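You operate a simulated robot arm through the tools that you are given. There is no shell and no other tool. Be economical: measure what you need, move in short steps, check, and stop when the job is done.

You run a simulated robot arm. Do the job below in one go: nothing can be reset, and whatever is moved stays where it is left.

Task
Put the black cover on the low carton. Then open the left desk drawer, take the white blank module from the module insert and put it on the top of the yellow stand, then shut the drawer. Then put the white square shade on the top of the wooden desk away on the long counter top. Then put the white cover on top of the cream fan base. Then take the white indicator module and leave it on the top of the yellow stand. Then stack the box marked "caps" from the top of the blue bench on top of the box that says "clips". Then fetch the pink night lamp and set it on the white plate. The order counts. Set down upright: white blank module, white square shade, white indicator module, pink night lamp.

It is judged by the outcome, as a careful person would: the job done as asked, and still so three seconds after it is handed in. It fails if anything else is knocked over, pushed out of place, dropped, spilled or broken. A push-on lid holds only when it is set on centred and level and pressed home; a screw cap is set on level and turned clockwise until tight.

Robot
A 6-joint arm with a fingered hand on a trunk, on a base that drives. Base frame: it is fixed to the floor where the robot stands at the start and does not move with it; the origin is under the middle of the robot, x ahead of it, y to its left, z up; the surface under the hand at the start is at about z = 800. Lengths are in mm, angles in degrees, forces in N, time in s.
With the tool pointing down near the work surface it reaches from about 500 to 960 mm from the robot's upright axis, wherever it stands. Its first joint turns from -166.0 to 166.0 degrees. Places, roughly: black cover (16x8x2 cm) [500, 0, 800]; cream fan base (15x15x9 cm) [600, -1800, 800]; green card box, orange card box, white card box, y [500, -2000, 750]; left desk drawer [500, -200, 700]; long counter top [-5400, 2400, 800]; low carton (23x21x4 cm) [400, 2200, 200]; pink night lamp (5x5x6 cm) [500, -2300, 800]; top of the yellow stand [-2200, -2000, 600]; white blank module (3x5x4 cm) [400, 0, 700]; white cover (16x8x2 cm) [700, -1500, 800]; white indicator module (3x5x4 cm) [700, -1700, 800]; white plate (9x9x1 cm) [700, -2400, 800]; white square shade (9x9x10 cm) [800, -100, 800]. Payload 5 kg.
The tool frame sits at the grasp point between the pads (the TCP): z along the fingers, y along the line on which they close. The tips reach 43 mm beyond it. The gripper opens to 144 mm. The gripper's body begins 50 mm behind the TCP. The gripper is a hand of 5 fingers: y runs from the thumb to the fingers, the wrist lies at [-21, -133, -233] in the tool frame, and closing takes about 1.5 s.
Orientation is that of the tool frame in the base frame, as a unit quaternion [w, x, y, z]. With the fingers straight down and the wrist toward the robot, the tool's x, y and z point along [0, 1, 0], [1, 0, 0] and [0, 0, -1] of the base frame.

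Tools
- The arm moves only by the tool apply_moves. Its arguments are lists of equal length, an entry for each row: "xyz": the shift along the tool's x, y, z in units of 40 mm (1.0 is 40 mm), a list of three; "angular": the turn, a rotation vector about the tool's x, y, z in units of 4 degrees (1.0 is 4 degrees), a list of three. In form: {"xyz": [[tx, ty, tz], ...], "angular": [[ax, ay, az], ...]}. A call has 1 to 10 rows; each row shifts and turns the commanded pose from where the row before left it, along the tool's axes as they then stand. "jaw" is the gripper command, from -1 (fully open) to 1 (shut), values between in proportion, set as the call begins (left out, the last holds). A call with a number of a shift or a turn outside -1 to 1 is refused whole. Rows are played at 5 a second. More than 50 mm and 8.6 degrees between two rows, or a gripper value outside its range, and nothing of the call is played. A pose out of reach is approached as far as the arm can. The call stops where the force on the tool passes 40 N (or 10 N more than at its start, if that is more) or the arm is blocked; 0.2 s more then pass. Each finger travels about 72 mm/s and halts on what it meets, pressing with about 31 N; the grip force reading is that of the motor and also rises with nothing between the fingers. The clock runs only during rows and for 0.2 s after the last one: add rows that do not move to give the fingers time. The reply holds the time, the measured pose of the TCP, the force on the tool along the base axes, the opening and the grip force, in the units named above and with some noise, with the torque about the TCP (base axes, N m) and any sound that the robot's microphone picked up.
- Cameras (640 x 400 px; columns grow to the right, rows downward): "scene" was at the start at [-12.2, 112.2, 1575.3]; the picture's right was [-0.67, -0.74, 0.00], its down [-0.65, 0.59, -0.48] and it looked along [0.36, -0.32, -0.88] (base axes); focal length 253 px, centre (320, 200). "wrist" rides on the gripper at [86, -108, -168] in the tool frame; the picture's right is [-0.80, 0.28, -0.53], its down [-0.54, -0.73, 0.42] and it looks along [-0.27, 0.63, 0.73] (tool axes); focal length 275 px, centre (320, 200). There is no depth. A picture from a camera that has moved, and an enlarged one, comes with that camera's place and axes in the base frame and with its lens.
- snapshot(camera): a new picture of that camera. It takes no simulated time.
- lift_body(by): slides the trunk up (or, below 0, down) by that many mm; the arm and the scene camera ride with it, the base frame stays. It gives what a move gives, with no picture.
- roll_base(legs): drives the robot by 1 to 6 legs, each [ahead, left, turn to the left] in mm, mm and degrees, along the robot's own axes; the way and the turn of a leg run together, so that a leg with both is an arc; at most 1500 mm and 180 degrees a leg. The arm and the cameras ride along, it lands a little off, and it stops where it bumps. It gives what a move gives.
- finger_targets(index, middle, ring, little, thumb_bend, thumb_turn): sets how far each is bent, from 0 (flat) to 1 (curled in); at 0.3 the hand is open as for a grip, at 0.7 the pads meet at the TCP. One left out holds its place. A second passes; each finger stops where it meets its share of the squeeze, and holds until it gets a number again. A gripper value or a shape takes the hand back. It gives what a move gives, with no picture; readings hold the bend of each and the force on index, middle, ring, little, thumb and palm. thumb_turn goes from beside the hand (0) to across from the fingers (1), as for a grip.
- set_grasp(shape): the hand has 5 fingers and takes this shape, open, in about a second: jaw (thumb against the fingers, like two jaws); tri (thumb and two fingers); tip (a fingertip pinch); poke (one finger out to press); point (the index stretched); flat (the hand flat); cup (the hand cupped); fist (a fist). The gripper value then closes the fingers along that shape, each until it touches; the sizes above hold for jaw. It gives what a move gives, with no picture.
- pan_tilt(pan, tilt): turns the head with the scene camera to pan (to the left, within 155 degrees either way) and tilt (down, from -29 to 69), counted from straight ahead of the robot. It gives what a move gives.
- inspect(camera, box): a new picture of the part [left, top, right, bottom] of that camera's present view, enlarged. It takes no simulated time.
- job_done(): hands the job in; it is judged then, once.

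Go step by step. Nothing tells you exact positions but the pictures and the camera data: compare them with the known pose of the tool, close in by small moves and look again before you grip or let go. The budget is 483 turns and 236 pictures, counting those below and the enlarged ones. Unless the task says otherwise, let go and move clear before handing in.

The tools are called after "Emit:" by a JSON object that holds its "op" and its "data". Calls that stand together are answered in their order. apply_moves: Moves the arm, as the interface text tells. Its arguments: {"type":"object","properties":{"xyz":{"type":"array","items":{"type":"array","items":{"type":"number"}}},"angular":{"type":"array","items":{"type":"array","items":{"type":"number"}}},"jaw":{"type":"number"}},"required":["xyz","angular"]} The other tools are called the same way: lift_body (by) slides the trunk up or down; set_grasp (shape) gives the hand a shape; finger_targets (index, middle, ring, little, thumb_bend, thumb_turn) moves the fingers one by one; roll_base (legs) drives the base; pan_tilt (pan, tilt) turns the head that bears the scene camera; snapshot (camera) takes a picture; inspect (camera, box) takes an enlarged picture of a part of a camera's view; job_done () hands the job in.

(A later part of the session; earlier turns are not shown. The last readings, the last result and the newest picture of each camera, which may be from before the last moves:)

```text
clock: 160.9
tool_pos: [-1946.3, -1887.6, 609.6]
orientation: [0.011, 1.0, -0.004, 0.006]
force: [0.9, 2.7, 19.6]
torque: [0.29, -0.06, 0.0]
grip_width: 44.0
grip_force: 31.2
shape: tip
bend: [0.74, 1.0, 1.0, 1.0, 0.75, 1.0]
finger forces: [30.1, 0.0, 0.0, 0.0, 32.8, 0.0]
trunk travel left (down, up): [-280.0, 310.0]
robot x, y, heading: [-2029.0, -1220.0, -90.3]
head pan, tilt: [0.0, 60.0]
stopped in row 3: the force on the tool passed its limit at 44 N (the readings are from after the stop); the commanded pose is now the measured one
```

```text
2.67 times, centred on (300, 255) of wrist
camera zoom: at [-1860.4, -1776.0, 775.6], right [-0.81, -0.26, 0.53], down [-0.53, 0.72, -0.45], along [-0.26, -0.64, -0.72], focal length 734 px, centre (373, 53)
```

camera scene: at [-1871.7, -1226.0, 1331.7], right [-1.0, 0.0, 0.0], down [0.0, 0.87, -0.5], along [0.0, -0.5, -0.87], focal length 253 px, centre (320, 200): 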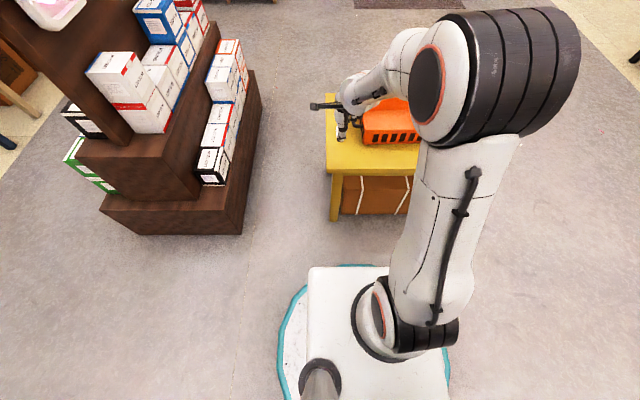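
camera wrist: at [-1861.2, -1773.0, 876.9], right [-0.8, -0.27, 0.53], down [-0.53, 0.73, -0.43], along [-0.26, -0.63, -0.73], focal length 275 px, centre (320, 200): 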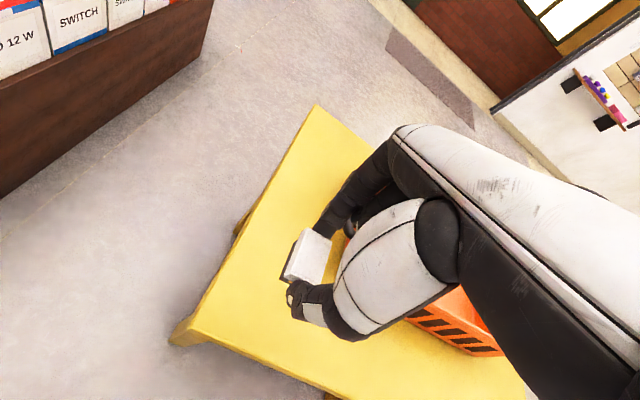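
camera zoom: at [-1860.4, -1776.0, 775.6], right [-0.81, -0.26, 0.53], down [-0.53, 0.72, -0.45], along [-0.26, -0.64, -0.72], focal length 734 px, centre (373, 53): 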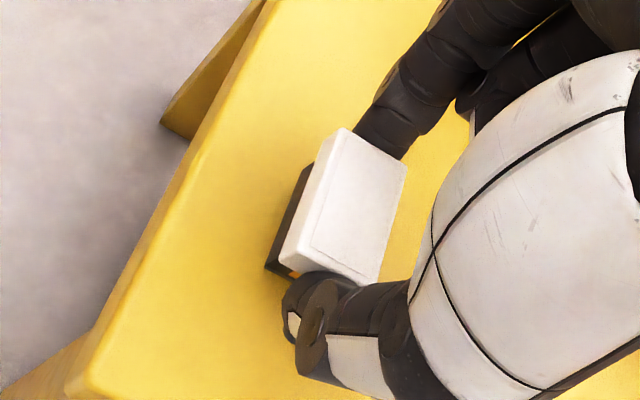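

It's on the top. I ease up 2 mm, open, and lift away.

Emit:
{"op": "apply_moves", "data": {"xyz": [[0, 0, -0.06], [0, 0, 0]], "angular": [[0.25, 0, 0], [0, 0, 0]]}}

Emit:
{"op": "apply_moves", "data": {"xyz": [[0, 0, 0], [0, 0, 0], [0, 0, 0], [0, 0, 0]], "angular": [[0, 0, 0], [0, 0, 0], [0, 0, 0], [0, 0, 0]], "jaw": 0}}

Emit:
{"op": "inspect", "data": {"camera": "wrist", "box": [200, 180, 400, 330]}}

```text
clock: 161.5
tool_pos: [-1945.3, -1888.0, 609.8]
orientation: [0.002, 1.0, -0.004, 0.006]
force: [3.9, -5.0, 17.6]
torque: [-0.37, -0.14, 0.02]
grip_width: 43.9
grip_force: 30.8
shape: tip
bend: [0.73, 1.0, 1.0, 1.0, 0.75, 1.0]
finger forces: [35.4, 0.0, 0.1, 0.1, 29.6, 0.0]
trunk travel left (down, up): [-280.0, 310.0]
robot x, y, heading: [-2028.1, -1220.7, -90.0]
head pan, tilt: [0.0, 60.0]
```

```text
clock: 162.5
tool_pos: [-1946.1, -1887.2, 606.9]
orientation: [-0.001, 1.0, -0.004, 0.005]
force: [-1.0, -0.7, -0.5]
torque: [-0.01, -0.01, 0.01]
grip_width: 71.7
grip_force: 0.1
shape: tip
bend: [0.73, 0.98, 0.99, 0.99, 0.71, 1.0]
finger forces: [0.0, 0.1, 0.1, 0.0, 0.1, 0.0]
trunk travel left (down, up): [-280.0, 310.0]
robot x, y, heading: [-2030.2, -1218.5, -90.1]
head pan, tilt: [0.0, 60.0]
```

```text
2.67 times, centred on (300, 255) of wrist
camera zoom: at [-1861.7, -1778.0, 776.0], right [-0.8, -0.28, 0.52], down [-0.53, 0.73, -0.43], along [-0.26, -0.62, -0.74], focal length 734 px, centre (373, 53)
```

zoom: 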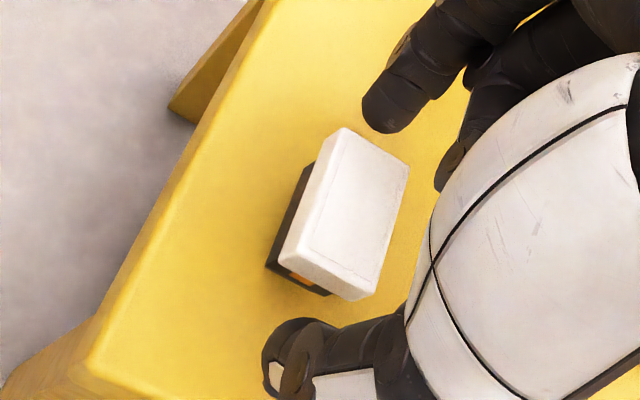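

The module stands upright on the stand. I lift away and raise the trunk.

Emit:
{"op": "apply_moves", "data": {"xyz": [[0, 0, -0.5], [0, 0, -1], [0, 0, -1], [0, 0, -1]], "angular": [[0, 0, 0], [0, 0, 0], [0, 0, 0], [0, 0, 0]]}}

Emit:
{"op": "lift_body", "data": {"by": 180}}

Emit:
{"op": "snapshot", "data": {"camera": "wrist"}}

```text
clock: 163.5
tool_pos: [-1940.4, -1884.4, 743.3]
orientation: [0.003, 1.0, -0.005, -0.001]
force: [-0.2, -1.3, -0.2]
torque: [0.0, -0.03, -0.04]
grip_width: 72.0
grip_force: 0.1
shape: tip
bend: [0.73, 0.98, 0.99, 0.99, 0.7, 1.0]
finger forces: [0.0, 0.0, 0.0, 0.1, 0.0, 0.0]
out of reach, approached as far as the arm can: row 4
trunk travel left (down, up): [-280.0, 310.0]
robot x, y, heading: [-2029.6, -1217.5, -90.1]
head pan, tilt: [0.0, 60.0]
```

```text
clock: 165.5
tool_pos: [-1940.8, -1884.4, 925.3]
orientation: [0.003, 1.0, -0.007, 0.001]
force: [1.1, -0.6, 0.2]
torque: [0.01, 0.01, -0.01]
grip_width: 71.6
grip_force: 0.0
shape: tip
bend: [0.73, 0.98, 0.99, 0.99, 0.7, 1.0]
finger forces: [0.0, 0.0, 0.0, 0.1, 0.0, 0.0]
trunk travel left (down, up): [-460.0, 130.0]
robot x, y, heading: [-2023.6, -1224.2, -89.9]
head pan, tilt: [0.0, 60.0]
```

```text
146 pictures are left
camera wrist: at [-1852.4, -1775.9, 1091.5], right [-0.8, -0.27, 0.53], down [-0.53, 0.73, -0.43], along [-0.27, -0.63, -0.73], focal length 275 px, centre (320, 200)
```

wrist: 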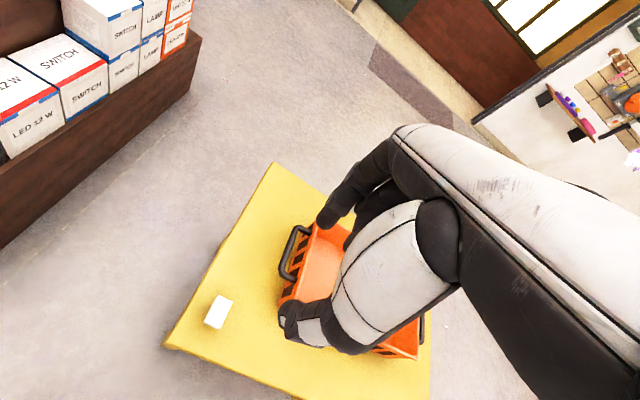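

Module placed. I drive back to the desk to shut the drawer.

Emit:
{"op": "apply_moves", "data": {"xyz": [[0, -1, 0], [0, -1, 0]], "angular": [[0, 0, 0], [0, 0, 0]], "jaw": 1}}

Emit:
{"op": "roll_base", "data": {"legs": [[-265, 120, 0], [0, 0, 90], [1310, 0, 0], [0, 735, 0]]}}

Emit:
{"op": "set_grasp", "data": {"shape": "jaw"}}

Emit:
{"op": "pan_tilt", "data": {"pan": 5, "tilt": 48}}

Emit:
{"op": "snapshot", "data": {"camera": "scene"}}

```text
clock: 166.1
tool_pos: [-1937.1, -1806.2, 923.5]
orientation: [0.004, 1.0, -0.007, 0.002]
force: [0.3, 0.3, 0.2]
torque: [-0.01, 0.0, 0.0]
grip_width: 0.0
grip_force: 0.0
shape: tip
bend: [0.7, 0.98, 0.99, 0.99, 0.61, 1.0]
finger forces: [0.0, 0.0, 0.0, 0.1, 0.0, 0.1]
trunk travel left (down, up): [-460.0, 130.0]
robot x, y, heading: [-2025.4, -1218.2, -89.9]
head pan, tilt: [0.0, 60.0]
```

```text
clock: 181.6
tool_pos: [18.5, -177.7, 922.9]
orientation: [0.001, 0.721, 0.693, 0.004]
force: [-1.1, 0.0, 0.1]
torque: [-0.04, 0.0, 0.0]
grip_width: 0.3
grip_force: 31.2
shape: tip
bend: [0.7, 1.0, 1.0, 1.0, 0.6, 1.0]
finger forces: [0.0, 0.1, 0.0, 0.0, 0.1, 0.0]
trunk travel left (down, up): [-460.0, 130.0]
robot x, y, heading: [-571.8, -255.2, -1.3]
head pan, tilt: [0.0, 60.0]
```

```text
clock: 182.5
tool_pos: [18.3, -176.3, 924.7]
orientation: [0.002, 0.721, 0.693, 0.003]
force: [-0.4, 0.9, 0.4]
torque: [0.03, 0.0, 0.01]
grip_width: 143.3
grip_force: 0.1
shape: jaw
bend: [0.3, 0.3, 0.3, 0.3, 0.3, 0.98]
finger forces: [0.1, 0.1, 0.0, 0.0, 0.0, 0.1]
trunk travel left (down, up): [-460.0, 130.0]
robot x, y, heading: [-571.7, -252.7, -1.1]
head pan, tilt: [0.0, 60.0]
```

```text
clock: 183.2
tool_pos: [17.6, -176.6, 922.9]
orientation: [0.001, 0.72, 0.694, 0.004]
force: [0.6, 0.1, 0.4]
torque: [0.01, -0.01, -0.04]
grip_width: 143.8
grip_force: 0.0
shape: jaw
bend: [0.3, 0.3, 0.3, 0.3, 0.3, 0.98]
finger forces: [0.1, 0.0, 0.1, 0.1, 0.1, 0.0]
trunk travel left (down, up): [-460.0, 130.0]
robot x, y, heading: [-570.8, -252.9, -1.6]
head pan, tilt: [5.0, 48.0]
```

```text
145 pictures are left
camera scene: at [-550.1, -90.3, 1526.9], right [0.06, -1.0, 0.0], down [-0.74, -0.05, -0.67], along [0.67, 0.04, -0.74], focal length 253 px, centre (320, 200)
```

scene: 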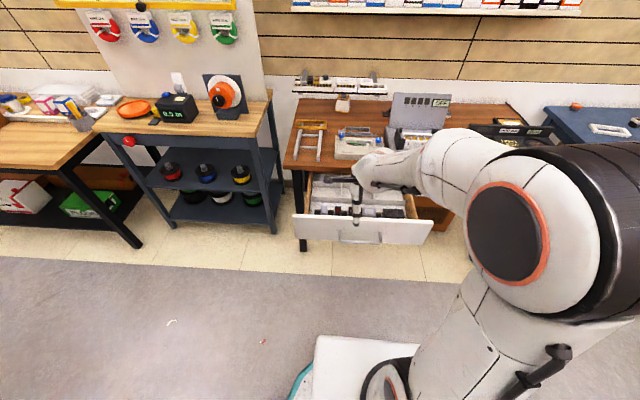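

The panel's front is at about x=75. I close the fingers, back 40 mm and pitch the hand 45° for pushing.

Emit:
{"op": "roll_base", "data": {"legs": [[-40, 0, 1.3]]}}

Emit:
{"op": "apply_moves", "data": {"xyz": [[0, 0, 0], [0, 0, 0], [0, 0, 0], [0, 0, 0], [0, 0, 0], [0, 0, 0], [0, 0, 0], [0, 0, 0], [0, 0, 0], [0, 0, 0]], "angular": [[-1, 0, 0], [-1, 0, 0], [-1, 0, 0], [-1, 0, 0], [-1, 0, 0], [-1, 0, 0], [-1, 0, 0], [-1, 0, 0], [-1, 0, 0], [-1, 0, 0]], "jaw": 1}}

Emit:
{"op": "lift_body", "data": {"by": -165}}

Emit:
{"op": "snapshot", "data": {"camera": "wrist"}}

Emit:
{"op": "snapshot", "data": {"camera": "scene"}}

```text
clock: 184.1
tool_pos: [-23.1, -162.4, 924.0]
orientation: [0.001, 0.712, 0.702, 0.004]
force: [-0.1, 0.1, 0.1]
torque: [0.0, -0.01, 0.03]
grip_width: 143.6
grip_force: 0.0
shape: jaw
bend: [0.3, 0.3, 0.3, 0.3, 0.3, 0.98]
finger forces: [0.0, 0.1, 0.1, 0.1, 0.0, 0.1]
trunk travel left (down, up): [-460.0, 130.0]
robot x, y, heading: [-608.7, -252.4, -0.2]
head pan, tilt: [5.0, 48.0]
```

```text
clock: 186.3
tool_pos: [-22.9, -179.0, 919.6]
orientation: [0.188, 0.703, 0.67, 0.149]
force: [0.1, 0.1, 0.4]
torque: [0.0, 0.01, 0.0]
grip_width: 0.0
grip_force: 31.3
shape: jaw
bend: [0.7, 0.7, 0.7, 0.7, 0.59, 1.0]
finger forces: [0.1, 0.0, 0.1, 0.0, 0.0, 0.0]
out of reach, approached as far as the arm can: row 2, 4, 6
trunk travel left (down, up): [-460.0, 130.0]
robot x, y, heading: [-609.5, -252.0, -0.2]
head pan, tilt: [5.0, 48.0]
```

```text
clock: 188.2
tool_pos: [-25.6, -179.0, 755.3]
orientation: [0.188, 0.703, 0.67, 0.15]
force: [-0.1, -0.8, -0.5]
torque: [0.01, -0.01, -0.04]
grip_width: 0.4
grip_force: 31.5
shape: jaw
bend: [0.7, 0.7, 0.7, 0.7, 0.59, 1.0]
finger forces: [0.1, 0.0, 0.0, 0.0, 0.1, 0.0]
trunk travel left (down, up): [-295.0, 295.0]
robot x, y, heading: [-612.4, -253.2, 0.2]
head pan, tilt: [5.0, 48.0]
```

```text
144 pictures are left
camera wrist: at [-192.5, -78.5, 849.6], right [-0.04, -0.77, 0.64], down [-0.48, -0.55, -0.69], along [0.88, -0.33, -0.35], focal length 275 px, centre (320, 200)
```

wrist: 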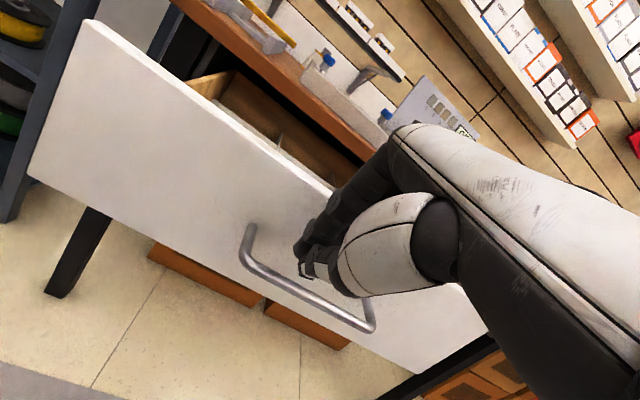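

```text
143 pictures are left
camera scene: at [-594.0, -89.3, 1362.0], right [0.09, -1.0, 0.0], down [-0.74, -0.06, -0.67], along [0.67, 0.06, -0.74], focal length 253 px, centre (320, 200)
```

scene: 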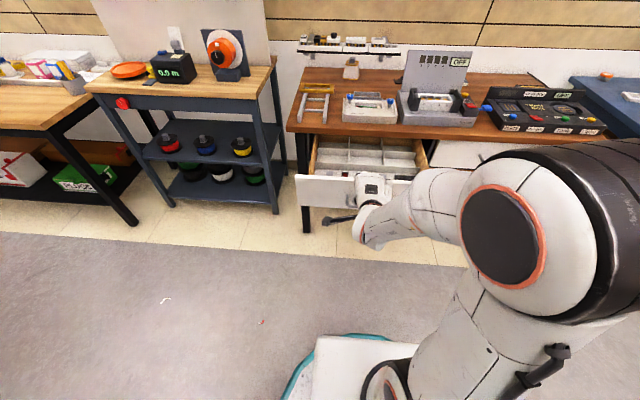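

The fingertips are in front of the panel above the handle. I drive forward to push the drawer most of the way.

Emit:
{"op": "roll_base", "data": {"legs": [[240, 0, 0]]}}

Emit:
{"op": "snapshot", "data": {"camera": "wrist"}}

Emit:
{"op": "snapshot", "data": {"camera": "scene"}}

```text
clock: 190.0
tool_pos: [218.6, -181.3, 755.2]
orientation: [0.189, 0.704, 0.668, 0.149]
force: [-1.1, 0.3, 0.3]
torque: [-0.01, 0.06, 0.01]
grip_width: 0.4
grip_force: 30.8
shape: jaw
bend: [0.7, 0.7, 0.7, 0.7, 0.59, 1.0]
finger forces: [0.1, 0.0, 0.0, 0.0, 0.1, 0.0]
trunk travel left (down, up): [-295.0, 295.0]
robot x, y, heading: [-370.8, -252.8, -0.3]
head pan, tilt: [5.0, 48.0]
```

```text
142 pictures are left
camera wrist: at [50.9, -80.7, 849.6], right [-0.04, -0.77, 0.64], down [-0.48, -0.54, -0.69], along [0.88, -0.34, -0.35], focal length 275 px, centre (320, 200)
```

wrist: 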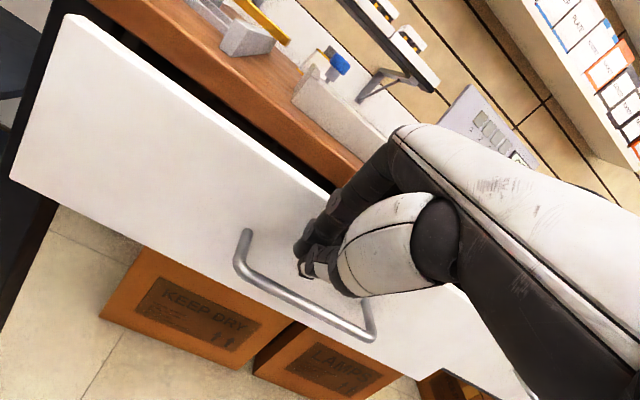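

```text
141 pictures are left
camera scene: at [-350.6, -90.0, 1361.9], right [0.08, -1.0, 0.0], down [-0.74, -0.06, -0.67], along [0.67, 0.06, -0.74], focal length 253 px, centre (320, 200)
```

scene: 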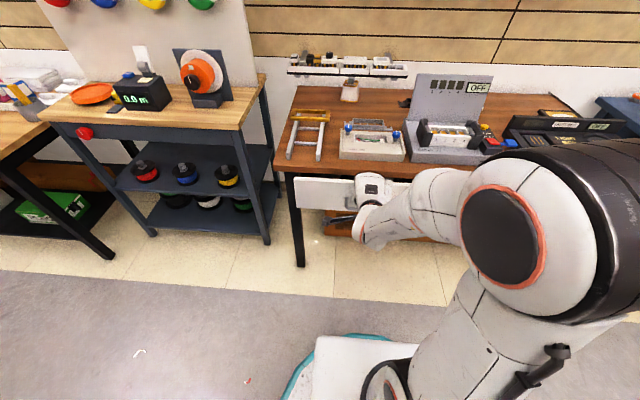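

About 50 mm remain. I back off, stretch the arm and pitch the hand flatter for the final push under the desk edge.

Emit:
{"op": "roll_base", "data": {"legs": [[-215, 0, 0]]}}

Emit:
{"op": "apply_moves", "data": {"xyz": [[0, 0.88, 0.47], [0, 0.88, 0.47], [0, 0.88, 0.47]], "angular": [[0, 0, 0], [0, 0, 0], [0, 0, 0]]}}

Emit:
{"op": "apply_moves", "data": {"xyz": [[0, 0, 0], [0, 0, 0], [0, 0, 0], [0, 0, 0], [0, 0, 0], [0, 0, 0], [0, 0, 0], [0, 0, 0], [0, 0, 0], [0, 0, 0]], "angular": [[-1, 0, 0], [-1, 0, 0], [-1, 0, 0], [-1, 0, 0], [-1, 0, 0], [-1, 0, 0], [-1, 0, 0], [-1, 0, 0], [-1, 0, 0], [-1, 0, 0]]}}

Emit:
{"op": "snapshot", "data": {"camera": "wrist"}}

```text
clock: 191.7
tool_pos: [5.6, -179.6, 754.0]
orientation: [0.188, 0.703, 0.669, 0.149]
force: [0.7, -0.8, -0.8]
torque: [0.01, 0.02, 0.01]
grip_width: 0.4
grip_force: 30.6
shape: jaw
bend: [0.7, 0.7, 0.7, 0.7, 0.59, 1.0]
finger forces: [0.0, 0.0, 0.1, 0.0, 0.1, 0.0]
trunk travel left (down, up): [-295.0, 295.0]
robot x, y, heading: [-586.0, -249.8, 0.0]
head pan, tilt: [5.0, 48.0]
```

```text
clock: 192.5
tool_pos: [124.0, -183.8, 751.5]
orientation: [0.188, 0.703, 0.669, 0.149]
force: [-0.3, -0.6, 0.0]
torque: [-0.05, -0.01, -0.01]
grip_width: 0.0
grip_force: 31.6
shape: jaw
bend: [0.7, 0.7, 0.7, 0.7, 0.59, 1.0]
finger forces: [0.0, 0.1, 0.0, 0.0, 0.0, 0.0]
trunk travel left (down, up): [-295.0, 295.0]
robot x, y, heading: [-581.2, -253.9, -0.2]
head pan, tilt: [5.0, 48.0]
```

```text
clock: 194.7
tool_pos: [124.7, -185.9, 753.4]
orientation: [0.417, 0.595, 0.579, 0.37]
force: [-0.4, -0.5, 0.1]
torque: [-0.01, 0.02, -0.04]
grip_width: 0.0
grip_force: 31.0
shape: jaw
bend: [0.7, 0.7, 0.7, 0.7, 0.59, 1.0]
finger forces: [0.1, 0.0, 0.0, 0.1, 0.0, 0.0]
trunk travel left (down, up): [-295.0, 295.0]
robot x, y, heading: [-582.1, -255.0, -0.1]
head pan, tilt: [5.0, 48.0]
```

```text
140 pictures are left
camera wrist: at [-66.2, -89.7, 713.2], right [-0.43, -0.75, 0.5], down [0.08, -0.58, -0.81], along [0.9, -0.31, 0.31], focal length 275 px, centre (320, 200)
```

wrist: 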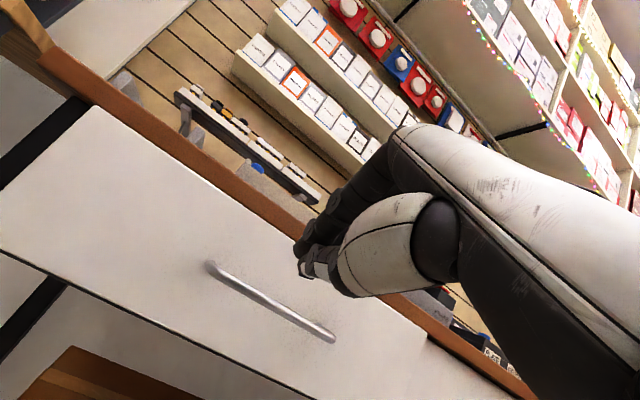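

Emit:
{"op": "lift_body", "data": {"by": -28}}

Emit:
{"op": "roll_base", "data": {"legs": [[105, 0, 0]]}}

Emit:
{"op": "snapshot", "data": {"camera": "wrist"}}

```text
clock: 195.4
tool_pos: [125.5, -185.5, 725.2]
orientation: [0.418, 0.595, 0.578, 0.37]
force: [1.1, -0.6, -0.4]
torque: [0.01, -0.02, 0.04]
grip_width: 0.0
grip_force: 31.1
shape: jaw
bend: [0.7, 0.7, 0.7, 0.7, 0.59, 1.0]
finger forces: [0.0, 0.0, 0.0, 0.0, 0.0, 0.0]
trunk travel left (down, up): [-267.0, 323.0]
robot x, y, heading: [-582.5, -255.1, 0.1]
head pan, tilt: [5.0, 48.0]
```

```text
clock: 196.6
tool_pos: [228.9, -183.5, 726.3]
orientation: [0.417, 0.595, 0.579, 0.37]
force: [-0.8, -0.6, 0.1]
torque: [0.02, 0.01, 0.0]
grip_width: 0.0
grip_force: 31.4
shape: jaw
bend: [0.7, 0.7, 0.7, 0.7, 0.59, 1.0]
finger forces: [0.1, 0.0, 0.1, 0.0, 0.0, 0.0]
trunk travel left (down, up): [-267.0, 323.0]
robot x, y, heading: [-476.2, -249.8, 0.1]
head pan, tilt: [5.0, 48.0]
```

```text
139 pictures are left
camera wrist: at [38.6, -87.5, 685.3], right [-0.43, -0.75, 0.5], down [0.08, -0.58, -0.81], along [0.9, -0.3, 0.31], focal length 275 px, centre (320, 200)
```

wrist: 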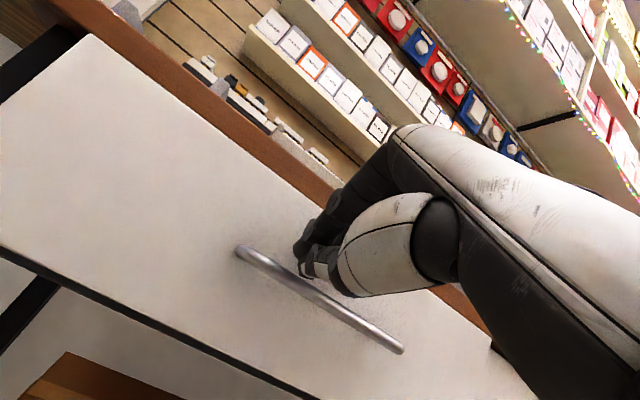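

Emit:
{"op": "roll_base", "data": {"legs": [[35, 0, 0]]}}

Emit:
{"op": "snapshot", "data": {"camera": "wrist"}}

Emit:
{"op": "snapshot", "data": {"camera": "scene"}}

```text
clock: 197.4
tool_pos: [265.2, -181.5, 726.0]
orientation: [0.417, 0.594, 0.579, 0.371]
force: [0.5, -1.1, 0.2]
torque: [-0.01, 0.03, 0.01]
grip_width: 0.0
grip_force: 30.9
shape: jaw
bend: [0.7, 0.7, 0.7, 0.7, 0.59, 1.0]
finger forces: [0.0, 0.0, 0.0, 0.0, 0.0, 0.0]
trunk travel left (down, up): [-267.0, 323.0]
robot x, y, heading: [-440.2, -252.0, 0.2]
head pan, tilt: [5.0, 48.0]
```

```text
138 pictures are left
camera wrist: at [73.7, -87.5, 685.3], right [-0.43, -0.75, 0.5], down [0.08, -0.58, -0.81], along [0.9, -0.3, 0.31], focal length 275 px, centre (320, 200)
```

wrist: 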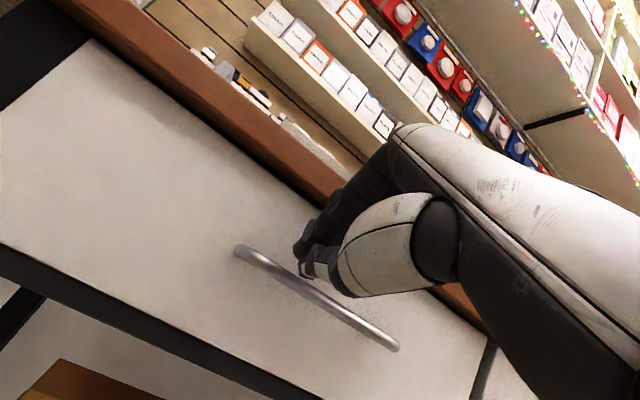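

```text
137 pictures are left
camera scene: at [-424.3, -89.0, 1333.9], right [0.09, -1.0, 0.0], down [-0.74, -0.07, -0.67], along [0.67, 0.06, -0.74], focal length 253 px, centre (320, 200)
```

scene: 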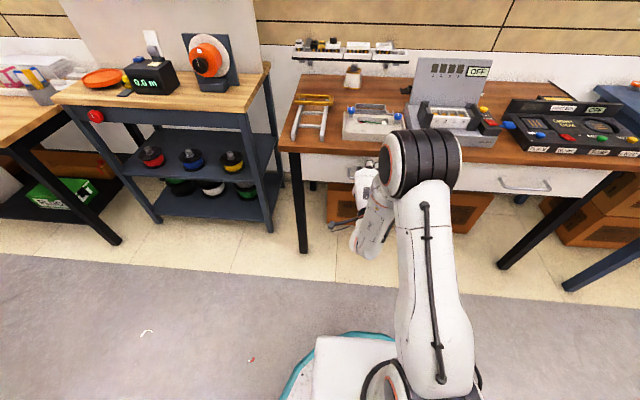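

Emit:
{"op": "roll_base", "data": {"legs": [[20, 0, 0]]}}

Emit:
{"op": "inspect", "data": {"camera": "scene", "box": [270, 120, 560, 230]}}

```text
clock: 198.2
tool_pos: [283.0, -182.6, 726.3]
orientation: [0.416, 0.595, 0.58, 0.369]
force: [-32.4, -0.2, 3.8]
torque: [0.03, 0.18, 0.21]
grip_width: 0.2
grip_force: 31.1
shape: jaw
bend: [0.7, 0.7, 0.7, 0.7, 0.59, 1.0]
finger forces: [0.0, 0.0, 0.1, 0.1, 0.1, 0.0]
trunk travel left (down, up): [-267.0, 323.0]
robot x, y, heading: [-420.2, -254.5, 0.2]
head pan, tilt: [5.0, 48.0]
```

```text
2.21 times, centred on (415, 175) of scene
camera zoom: at [-406.5, -89.0, 1334.0], right [0.09, -1.0, 0.0], down [-0.74, -0.07, -0.67], along [0.67, 0.06, -0.74], focal length 558 px, centre (110, 255)
```

zoom: 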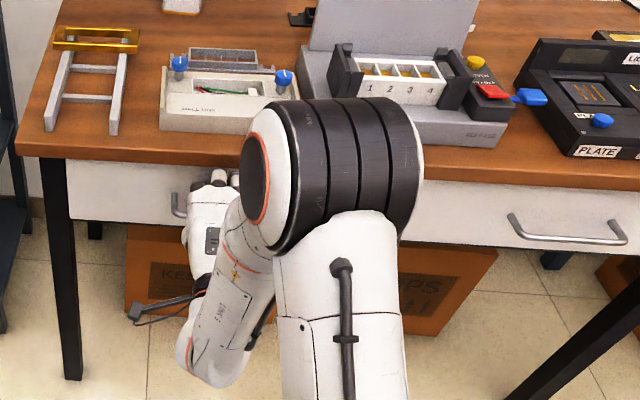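

There's a 32 N reaction, so it's either shut or the knuckles touch the desk edge. I back off and look at the drawer front.

Emit:
{"op": "roll_base", "data": {"legs": [[-160, 0, 0]]}}

Emit:
{"op": "inspect", "data": {"camera": "scene", "box": [270, 90, 560, 200]}}

Emit:
{"op": "snapshot", "data": {"camera": "wrist"}}

```text
clock: 199.7
tool_pos: [120.6, -184.8, 724.2]
orientation: [0.416, 0.596, 0.58, 0.369]
force: [-1.0, -0.3, -1.0]
torque: [0.03, -0.02, 0.01]
grip_width: 0.1
grip_force: 30.8
shape: jaw
bend: [0.7, 0.7, 0.7, 0.7, 0.59, 1.0]
finger forces: [0.0, 0.1, 0.0, 0.0, 0.1, 0.0]
trunk travel left (down, up): [-267.0, 323.0]
robot x, y, heading: [-588.1, -254.7, -0.0]
head pan, tilt: [5.0, 48.0]
```

```text
2.21 times, centred on (415, 145) of scene
camera zoom: at [-568.4, -89.3, 1333.9], right [0.09, -1.0, 0.0], down [-0.74, -0.07, -0.67], along [0.67, 0.06, -0.74], focal length 558 px, centre (110, 321)
```

zoom: 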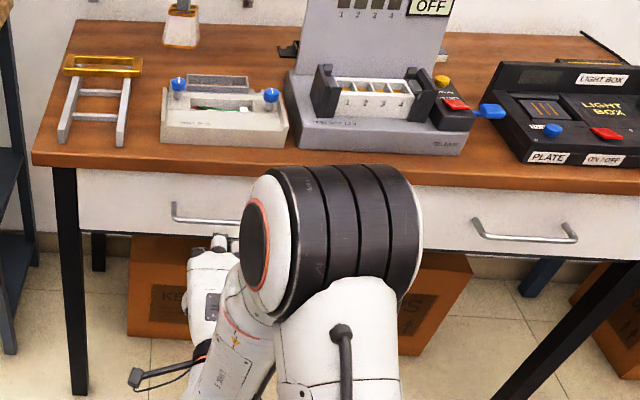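

```text
134 pictures are left
camera wrist: at [-71.3, -89.2, 684.6], right [-0.43, -0.75, 0.5], down [0.08, -0.58, -0.81], along [0.9, -0.31, 0.31], focal length 275 px, centre (320, 200)
```

wrist: 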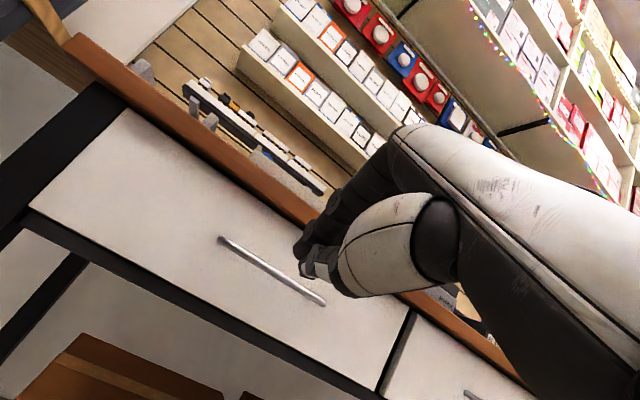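

The drawer front is flush with the right one. Next the white shade: I raise the trunk, turn the hand down again and look at it.

Emit:
{"op": "lift_body", "data": {"by": 258}}

Emit:
{"op": "apply_moves", "data": {"xyz": [[0, 0, 0], [0, 0, 0], [0, 0, 0], [0, 0, 0], [0, 0, 0], [0, 0, 0], [0, 0, 0], [0, 0, 0], [0, 0, 0], [0, 0, 0]], "angular": [[1, 0, 0], [1, 0, 0], [1, 0, 0], [1, 0, 0], [1, 0, 0], [1, 0, 0], [1, 0, 0], [1, 0, 0], [1, 0, 0], [1, 0, 0]], "jaw": -1}}

Emit:
{"op": "apply_moves", "data": {"xyz": [[0, 0, 0], [0, 0, 0], [0, 0, 0], [0, 0, 0], [0, 0, 0], [0, 0, 0], [0, 0, 0], [0, 0, 0]], "angular": [[1, 0, 0], [1, 0, 0], [1, 0, 0], [1, 0, 0], [1, 0, 0], [1, 0, 0], [0.5, 0, 0], [0, 0, 0]]}}

Emit:
{"op": "snapshot", "data": {"camera": "wrist"}}

```text
clock: 202.3
tool_pos: [120.5, -183.9, 982.9]
orientation: [0.416, 0.597, 0.579, 0.368]
force: [0.3, -0.7, 0.0]
torque: [-0.05, -0.01, 0.02]
grip_width: 0.1
grip_force: 31.0
shape: jaw
bend: [0.7, 0.7, 0.7, 0.7, 0.59, 1.0]
finger forces: [0.1, 0.0, 0.1, 0.0, 0.0, 0.0]
trunk travel left (down, up): [-525.0, 65.0]
robot x, y, heading: [-588.9, -251.3, -0.1]
head pan, tilt: [5.0, 48.0]
```

```text
clock: 204.5
tool_pos: [119.8, -184.6, 983.0]
orientation: [0.187, 0.702, 0.671, 0.148]
force: [0.0, 1.0, -0.6]
torque: [0.0, 0.01, -0.03]
grip_width: 143.7
grip_force: 0.0
shape: jaw
bend: [0.3, 0.3, 0.3, 0.3, 0.3, 0.98]
finger forces: [0.0, 0.0, 0.0, 0.0, 0.1, 0.0]
trunk travel left (down, up): [-525.0, 65.0]
robot x, y, heading: [-586.8, -254.9, -0.1]
head pan, tilt: [5.0, 48.0]
```

```text
clock: 206.3
tool_pos: [119.5, -193.6, 981.2]
orientation: [0.074, 0.731, 0.678, 0.024]
force: [-0.4, -0.3, 0.0]
torque: [0.01, 0.02, 0.0]
grip_width: 143.8
grip_force: 0.1
shape: jaw
bend: [0.3, 0.3, 0.3, 0.3, 0.3, 0.98]
finger forces: [0.0, 0.0, 0.0, 0.1, 0.0, 0.0]
out of reach, approached as far as the arm can: row 5, 7
trunk travel left (down, up): [-525.0, 65.0]
robot x, y, heading: [-588.5, -252.2, -0.0]
head pan, tilt: [5.0, 48.0]
```

```text
133 pictures are left
camera wrist: at [-3.2, -87.5, 1126.5], right [0.14, -0.77, 0.62], down [-0.7, -0.52, -0.48], along [0.7, -0.37, -0.62], focal length 275 px, centre (320, 200)
```

wrist: 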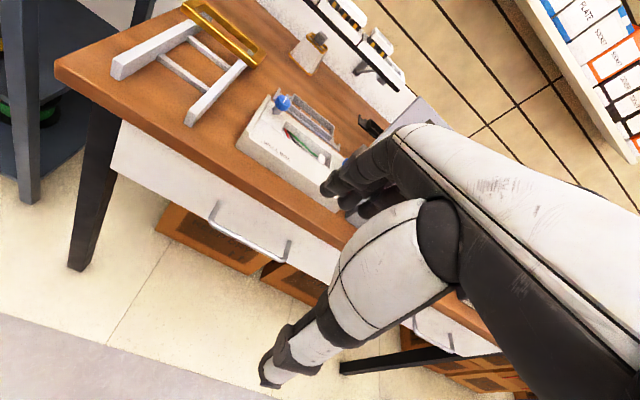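

The hand's orientation is a bit off after turning. I drive forward toward the shade with the hand high, then straighten it.

Emit:
{"op": "lift_body", "data": {"by": 60}}

Emit:
{"op": "roll_base", "data": {"legs": [[440, 70, 0]]}}

Emit:
{"op": "apply_moves", "data": {"xyz": [[0, 0, 0], [0, 0, 0], [0, 0, 0]], "angular": [[0.96, 0.55, -0.56], [0.96, 0.55, -0.56], [0, 0, 0]]}}

Emit:
{"op": "snapshot", "data": {"camera": "wrist"}}

Emit:
{"op": "snapshot", "data": {"camera": "scene"}}

```text
clock: 207.3
tool_pos: [120.2, -193.4, 1040.5]
orientation: [0.074, 0.731, 0.678, 0.023]
force: [-0.4, -0.2, -1.4]
torque: [-0.02, -0.01, -0.03]
grip_width: 143.7
grip_force: 0.0
shape: jaw
bend: [0.3, 0.3, 0.3, 0.3, 0.3, 0.98]
finger forces: [0.1, 0.0, 0.1, 0.0, 0.0, 0.0]
trunk travel left (down, up): [-585.0, 5.0]
robot x, y, heading: [-588.2, -257.2, -0.0]
head pan, tilt: [5.0, 48.0]
```

```text
clock: 209.9
tool_pos: [544.7, -119.6, 1041.8]
orientation: [0.074, 0.73, 0.679, 0.024]
force: [0.4, 0.8, 0.3]
torque: [-0.02, 0.01, 0.01]
grip_width: 143.6
grip_force: 0.0
shape: jaw
bend: [0.3, 0.3, 0.3, 0.3, 0.3, 0.98]
finger forces: [0.0, 0.0, 0.0, 0.1, 0.1, 0.1]
trunk travel left (down, up): [-585.0, 5.0]
robot x, y, heading: [-160.5, -181.0, 0.3]
head pan, tilt: [5.0, 48.0]
```

```text
clock: 210.7
tool_pos: [544.0, -119.5, 1042.0]
orientation: [0.019, 0.712, 0.702, 0.009]
force: [-0.5, -0.2, 0.2]
torque: [-0.04, 0.03, 0.03]
grip_width: 143.9
grip_force: 0.1
shape: jaw
bend: [0.3, 0.3, 0.3, 0.3, 0.3, 0.98]
finger forces: [0.1, 0.0, 0.0, 0.1, 0.1, 0.0]
trunk travel left (down, up): [-585.0, 5.0]
robot x, y, heading: [-162.5, -179.8, 0.1]
head pan, tilt: [5.0, 48.0]
```

```text
132 pictures are left
camera wrist: at [429.9, -28.8, 1203.7], right [0.25, -0.79, 0.56], down [-0.72, -0.54, -0.44], along [0.65, -0.29, -0.7], focal length 275 px, centre (320, 200)
```

wrist: 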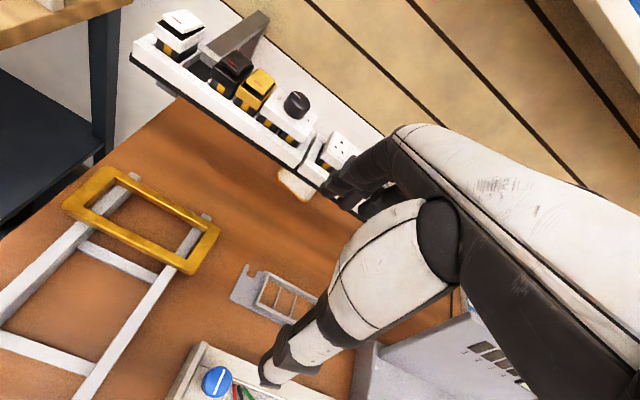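

```text
131 pictures are left
camera scene: at [-144.8, -18.4, 1652.0], right [0.09, -1.0, 0.0], down [-0.74, -0.07, -0.67], along [0.67, 0.06, -0.74], focal length 253 px, centre (320, 200)
```

scene: 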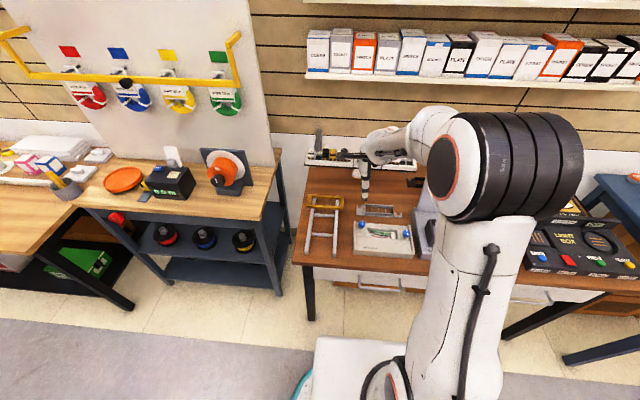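

The shade sits near the back under the edge of the socket strip. I zoom in to see clearance.

Emit:
{"op": "inspect", "data": {"camera": "wrist", "box": [240, 120, 360, 220]}}

Emit:
{"op": "inspect", "data": {"camera": "scene", "box": [300, 125, 440, 215]}}

```text
4.00 times, centred on (300, 170) of wrist
camera zoom: at [429.9, -28.8, 1203.7], right [0.25, -0.79, 0.56], down [-0.72, -0.54, -0.44], along [0.65, -0.29, -0.7], focal length 1101 px, centre (400, 320)
```

zoom: 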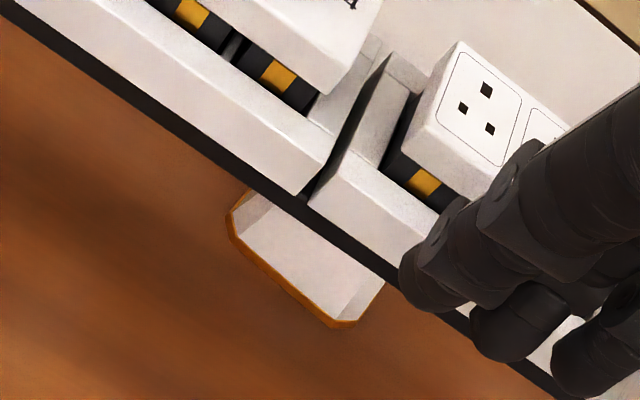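

```text
4.44 times, centred on (370, 170) of scene
camera zoom: at [-144.8, -18.4, 1652.0], right [0.09, -1.0, 0.0], down [-0.74, -0.07, -0.67], along [0.67, 0.06, -0.74], focal length 1123 px, centre (98, 333)
```

zoom: 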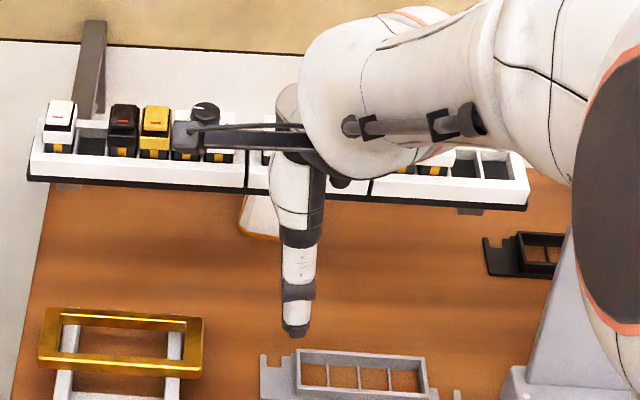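

The strip (front x≈650, underside z≈965) overhangs the shade's access from above. I back off and lower the trunk for a flatter view to measure the clearance.

Emit:
{"op": "roll_base", "data": {"legs": [[-430, -60, 0]]}}

Emit:
{"op": "lift_body", "data": {"by": -400}}

Emit:
{"op": "lift_body", "data": {"by": -150}}

Emit:
{"op": "pan_tilt", "data": {"pan": 0, "tilt": 10}}

Emit:
{"op": "snapshot", "data": {"camera": "scene"}}

Emit:
{"op": "inspect", "data": {"camera": "scene", "box": [220, 190, 380, 290]}}

```text
clock: 213.4
tool_pos: [97.7, -176.1, 1042.4]
orientation: [0.019, 0.706, 0.708, 0.01]
force: [-1.2, -0.1, -0.6]
torque: [0.02, -0.01, 0.02]
grip_width: 143.5
grip_force: 0.0
shape: jaw
bend: [0.3, 0.3, 0.3, 0.3, 0.3, 0.98]
finger forces: [0.0, 0.1, 0.1, 0.0, 0.0, 0.1]
trunk travel left (down, up): [-585.0, 5.0]
robot x, y, heading: [-610.0, -249.8, 1.3]
head pan, tilt: [5.0, 48.0]
```

```text
clock: 217.3
tool_pos: [98.1, -175.5, 641.9]
orientation: [0.02, 0.707, 0.707, 0.009]
force: [-0.6, 0.0, -0.8]
torque: [0.0, 0.03, -0.03]
grip_width: 143.7
grip_force: 0.0
shape: jaw
bend: [0.3, 0.3, 0.3, 0.3, 0.3, 0.98]
finger forces: [0.0, 0.1, 0.0, 0.0, 0.1, 0.0]
trunk travel left (down, up): [-185.0, 405.0]
robot x, y, heading: [-606.7, -248.6, 1.3]
head pan, tilt: [5.0, 48.0]
```

```text
clock: 219.0
tool_pos: [97.9, -175.4, 492.5]
orientation: [0.019, 0.707, 0.707, 0.008]
force: [0.8, 0.0, 0.7]
torque: [-0.02, -0.03, 0.0]
grip_width: 143.9
grip_force: 0.1
shape: jaw
bend: [0.3, 0.3, 0.3, 0.3, 0.3, 0.98]
finger forces: [0.1, 0.1, 0.1, 0.0, 0.1, 0.1]
trunk travel left (down, up): [-35.0, 555.0]
robot x, y, heading: [-606.0, -252.0, 1.2]
head pan, tilt: [5.0, 48.0]
```

```text
clock: 220.1
tool_pos: [97.8, -175.6, 492.1]
orientation: [0.019, 0.707, 0.707, 0.008]
force: [0.3, -0.1, -0.4]
torque: [0.02, -0.03, 0.03]
grip_width: 143.5
grip_force: 0.1
shape: jaw
bend: [0.3, 0.3, 0.3, 0.3, 0.3, 0.98]
finger forces: [0.0, 0.0, 0.1, 0.0, 0.0, 0.0]
trunk travel left (down, up): [-35.0, 555.0]
robot x, y, heading: [-608.4, -245.6, 1.1]
head pan, tilt: [0.0, 10.0]
```

```text
128 pictures are left
camera scene: at [-577.2, -92.1, 1161.0], right [0.02, -1.0, 0.0], down [-0.17, 0.0, -0.98], along [0.98, 0.02, -0.17], focal length 253 px, centre (320, 200)
```

scene: 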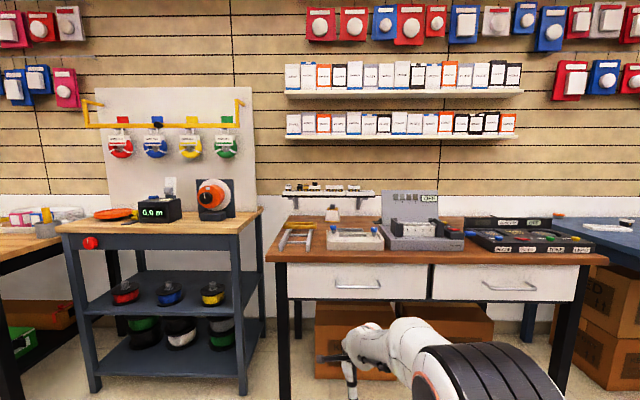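

```text
4.00 times, centred on (300, 240) of scene
camera zoom: at [-577.2, -92.1, 1161.0], right [0.02, -1.0, 0.0], down [-0.17, 0.0, -0.98], along [0.98, 0.02, -0.17], focal length 1011 px, centre (400, 40)
```

zoom: 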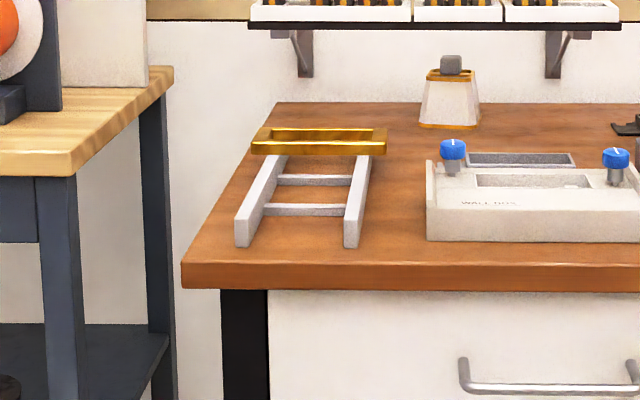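

I can now see the shade has a grey knob on top (z≈870–897) and stands at about x≈835, y≈−137, under the strip (z≈965) with a shelf above. I'll approach it horizontally with the hand rolled sideways and pinch the knob. First I raise the trunk and pitch the hand.

Emit:
{"op": "lift_body", "data": {"by": 400}}

Emit:
{"op": "lift_body", "data": {"by": 100}}

Emit:
{"op": "set_grasp", "data": {"shape": "tip"}}

Emit:
{"op": "apply_moves", "data": {"xyz": [[0, 0.3, 0], [0, 0.3, 0], [0, 0, 0], [0, 0, 0], [0, 0, 0], [0, 0, 0], [0, 0, 0], [0, 0, 0], [0, 0, 0], [0, 0, 0]], "angular": [[-1, 0, 0], [-1, 0, 0], [-1, 0, 0], [-1, 0, 0], [-1, 0, 0], [-1, 0, 0], [-1, 0, 0], [-1, 0, 0], [-1, 0, 0], [-1, 0, 0]]}}

Emit:
{"op": "apply_moves", "data": {"xyz": [[0, 0, 0], [0, 0, 0], [0, 0, 0], [0, 0, 0], [0, 0, 0], [0, 0, 0], [0, 0, 0], [0, 0, 0], [0, 0, 0]], "angular": [[-1, 0, 0], [-1, 0, 0], [-1, 0, 0], [-1, 0, 0], [-1, 0, 0], [-1, 0, 0], [-1, 0, 0], [-1, 0, 0], [-0.75, 0, 0]]}}

```text
clock: 223.9
tool_pos: [98.9, -176.2, 891.4]
orientation: [0.02, 0.707, 0.707, 0.009]
force: [0.0, 0.3, -0.1]
torque: [0.0, 0.0, -0.03]
grip_width: 143.9
grip_force: 0.0
shape: jaw
bend: [0.3, 0.3, 0.3, 0.3, 0.3, 0.98]
finger forces: [0.0, 0.0, 0.0, 0.1, 0.0, 0.0]
trunk travel left (down, up): [-435.0, 155.0]
robot x, y, heading: [-608.8, -253.3, 1.4]
head pan, tilt: [0.0, 10.0]
```

```text
clock: 225.2
tool_pos: [98.0, -175.0, 991.0]
orientation: [0.02, 0.707, 0.706, 0.008]
force: [-0.4, -0.6, -0.7]
torque: [-0.01, 0.01, 0.0]
grip_width: 143.8
grip_force: 0.1
shape: jaw
bend: [0.3, 0.3, 0.3, 0.3, 0.3, 0.98]
finger forces: [0.1, 0.0, 0.1, 0.0, 0.0, 0.0]
trunk travel left (down, up): [-535.0, 55.0]
robot x, y, heading: [-602.6, -249.7, 1.1]
head pan, tilt: [0.0, 10.0]
```

```text
clock: 226.1
tool_pos: [99.0, -175.5, 991.2]
orientation: [0.019, 0.707, 0.707, 0.009]
force: [0.0, 0.2, 0.1]
torque: [0.0, 0.02, 0.02]
grip_width: 143.6
grip_force: 0.2
shape: tip
bend: [0.3, 0.98, 0.99, 0.99, 0.3, 0.98]
finger forces: [0.0, 0.1, 0.1, 0.0, 0.0, 0.0]
trunk travel left (down, up): [-535.0, 55.0]
robot x, y, heading: [-608.3, -250.2, 1.4]
head pan, tilt: [0.0, 10.0]
```

```text
clock: 228.3
tool_pos: [113.8, -195.5, 988.8]
orientation: [0.187, 0.702, 0.674, 0.133]
force: [-0.3, 0.5, 0.1]
torque: [-0.02, 0.05, -0.02]
grip_width: 143.9
grip_force: 0.2
shape: tip
bend: [0.3, 0.98, 0.99, 0.99, 0.3, 0.98]
finger forces: [0.1, 0.0, 0.0, 0.0, 0.0, 0.0]
out of reach, approached as far as the arm can: row 2, 3, 4, 5, 7
trunk travel left (down, up): [-535.0, 55.0]
robot x, y, heading: [-602.7, -246.8, 1.2]
head pan, tilt: [0.0, 10.0]
```

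```text
clock: 230.3
tool_pos: [113.8, -195.9, 988.8]
orientation: [0.389, 0.613, 0.604, 0.329]
force: [0.3, -0.4, 0.0]
torque: [0.0, -0.03, 0.03]
grip_width: 144.1
grip_force: 0.1
shape: tip
bend: [0.3, 0.98, 0.99, 0.99, 0.3, 0.98]
finger forces: [0.0, 0.1, 0.1, 0.0, 0.0, 0.1]
trunk travel left (down, up): [-535.0, 55.0]
robot x, y, heading: [-606.1, -245.1, 1.3]
head pan, tilt: [0.0, 10.0]
```

Now I roll the hand +90° about its finger axis.

Emit:
{"op": "apply_moves", "data": {"xyz": [[0, 0, 0], [0, 0, 0], [0, 0, 0], [0, 0, 0], [0, 0, 0], [0, 0, 0], [0, 0, 0], [0, 0, 0], [0, 0, 0], [0, 0, 0]], "angular": [[0, 0, 1], [0, 0, 1], [0, 0, 1], [0, 0, 1], [0, 0, 1], [0, 0, 1], [0, 0, 1], [0, 0, 1], [0, 0, 1], [0, 0, 1]]}}

Emit:
{"op": "apply_moves", "data": {"xyz": [[0, 0, 0], [0, 0, 0], [0, 0, 0], [0, 0, 0], [0, 0, 0], [0, 0, 0], [0, 0, 0], [0, 0, 0], [0, 0, 0], [0, 0, 0]], "angular": [[0, 0, 1], [0, 0, 1], [0, 0, 1], [0, 0, 1], [0, 0, 1], [0, 0, 1], [0, 0, 1], [0, 0, 1], [0, 0, 1], [0, 0, 1]]}}

Emit:
{"op": "pan_tilt", "data": {"pan": 0, "tilt": 48}}

Emit:
{"op": "snapshot", "data": {"camera": "scene"}}

Emit:
{"op": "snapshot", "data": {"camera": "wrist"}}

```text
clock: 232.5
tool_pos: [114.3, -193.7, 989.9]
orientation: [0.253, 0.783, 0.357, 0.442]
force: [-1.0, -0.9, 0.3]
torque: [0.0, 0.03, -0.01]
grip_width: 143.7
grip_force: 0.1
shape: tip
bend: [0.3, 0.98, 0.99, 0.99, 0.3, 0.98]
finger forces: [0.0, 0.0, 0.0, 0.0, 0.0, 0.0]
trunk travel left (down, up): [-535.0, 55.0]
robot x, y, heading: [-608.4, -246.0, 1.0]
head pan, tilt: [0.0, 10.0]
```

```text
clock: 234.7
tool_pos: [113.9, -195.0, 988.1]
orientation: [0.086, 0.858, 0.068, 0.502]
force: [0.5, 0.3, 0.4]
torque: [-0.03, 0.02, 0.0]
grip_width: 143.8
grip_force: 0.1
shape: tip
bend: [0.3, 0.98, 0.99, 0.99, 0.3, 0.98]
finger forces: [0.0, 0.1, 0.1, 0.1, 0.0, 0.1]
trunk travel left (down, up): [-535.0, 55.0]
robot x, y, heading: [-603.5, -253.0, 1.0]
head pan, tilt: [0.0, 10.0]
```

```text
clock: 235.8
tool_pos: [113.6, -195.6, 989.5]
orientation: [0.086, 0.857, 0.069, 0.503]
force: [0.7, 0.0, 0.5]
torque: [-0.01, -0.01, -0.02]
grip_width: 144.1
grip_force: 0.0
shape: tip
bend: [0.3, 0.98, 0.99, 0.99, 0.3, 0.98]
finger forces: [0.1, 0.0, 0.0, 0.0, 0.1, 0.1]
trunk travel left (down, up): [-535.0, 55.0]
robot x, y, heading: [-602.6, -247.8, 1.1]
head pan, tilt: [0.0, 48.0]
```

```text
126 pictures are left
camera scene: at [-591.3, -92.4, 1602.0], right [0.02, -1.0, 0.0], down [-0.74, -0.02, -0.67], along [0.67, 0.01, -0.74], focal length 253 px, centre (320, 200)
```

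scene: 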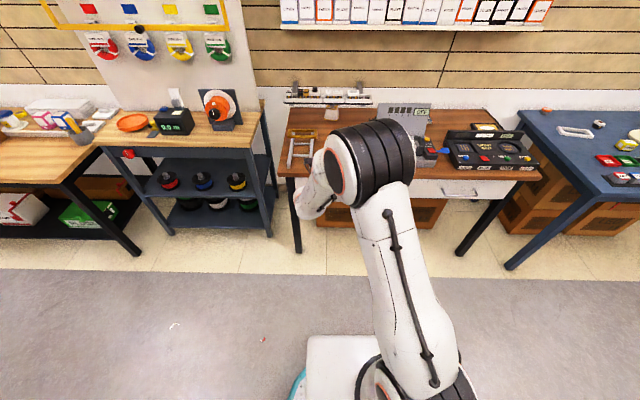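

```text
125 pictures are left
camera wrist: at [5.8, -58.7, 1119.1], right [-0.84, -0.4, -0.36], down [0.08, 0.56, -0.82], along [0.53, -0.72, -0.44], focal length 275 px, centre (320, 200)
```

wrist: 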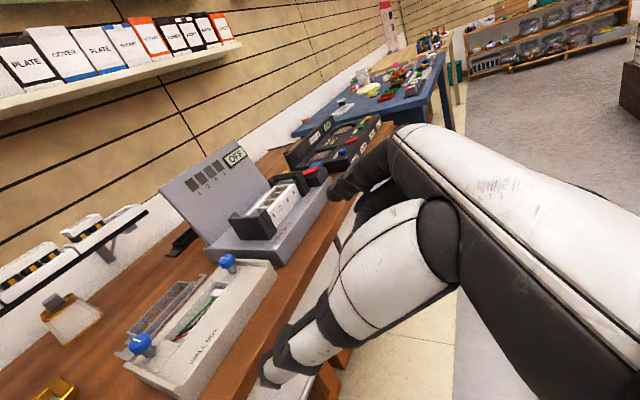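

I correct the orientation so the fingers point forward, tilted 15° down, closing sideways.

Emit:
{"op": "apply_moves", "data": {"xyz": [[0, 0, 0], [0, 0, 0], [0, 0, 0], [0, 0, 0], [0, 0, 0], [0, 0, 0]], "angular": [[0.19, 0.86, 0.76], [0.19, 0.86, 0.76], [0.19, 0.86, 0.76], [0.19, 0.86, 0.76], [0, 0, 0], [0, 0, 0]], "jaw": 0}}

Emit:
{"op": "snapshot", "data": {"camera": "scene"}}

```text
clock: 237.2
tool_pos: [112.6, -194.9, 989.0]
orientation: [0.001, 0.796, 0.001, 0.606]
force: [0.7, 0.5, 0.6]
torque: [0.02, -0.02, 0.02]
grip_width: 72.7
grip_force: 0.1
shape: tip
bend: [0.73, 0.98, 0.99, 0.99, 0.7, 1.0]
finger forces: [0.1, 0.1, 0.0, 0.1, 0.0, 0.0]
trunk travel left (down, up): [-535.0, 55.0]
robot x, y, heading: [-606.6, -250.5, 1.4]
head pan, tilt: [0.0, 48.0]
```

```text
124 pictures are left
camera scene: at [-591.3, -92.4, 1601.9], right [0.02, -1.0, 0.0], down [-0.74, -0.02, -0.67], along [0.67, 0.01, -0.74], focal length 253 px, centre (320, 200)
```

scene: 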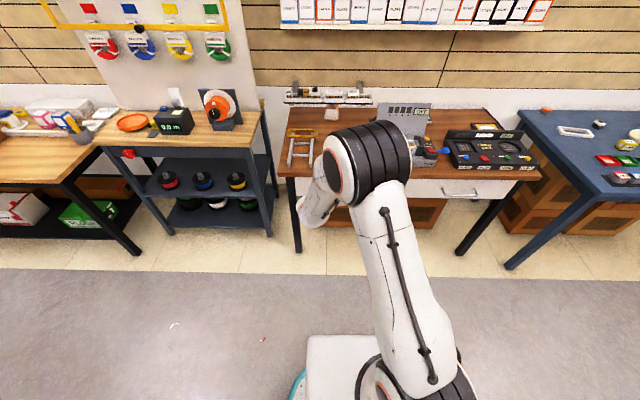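

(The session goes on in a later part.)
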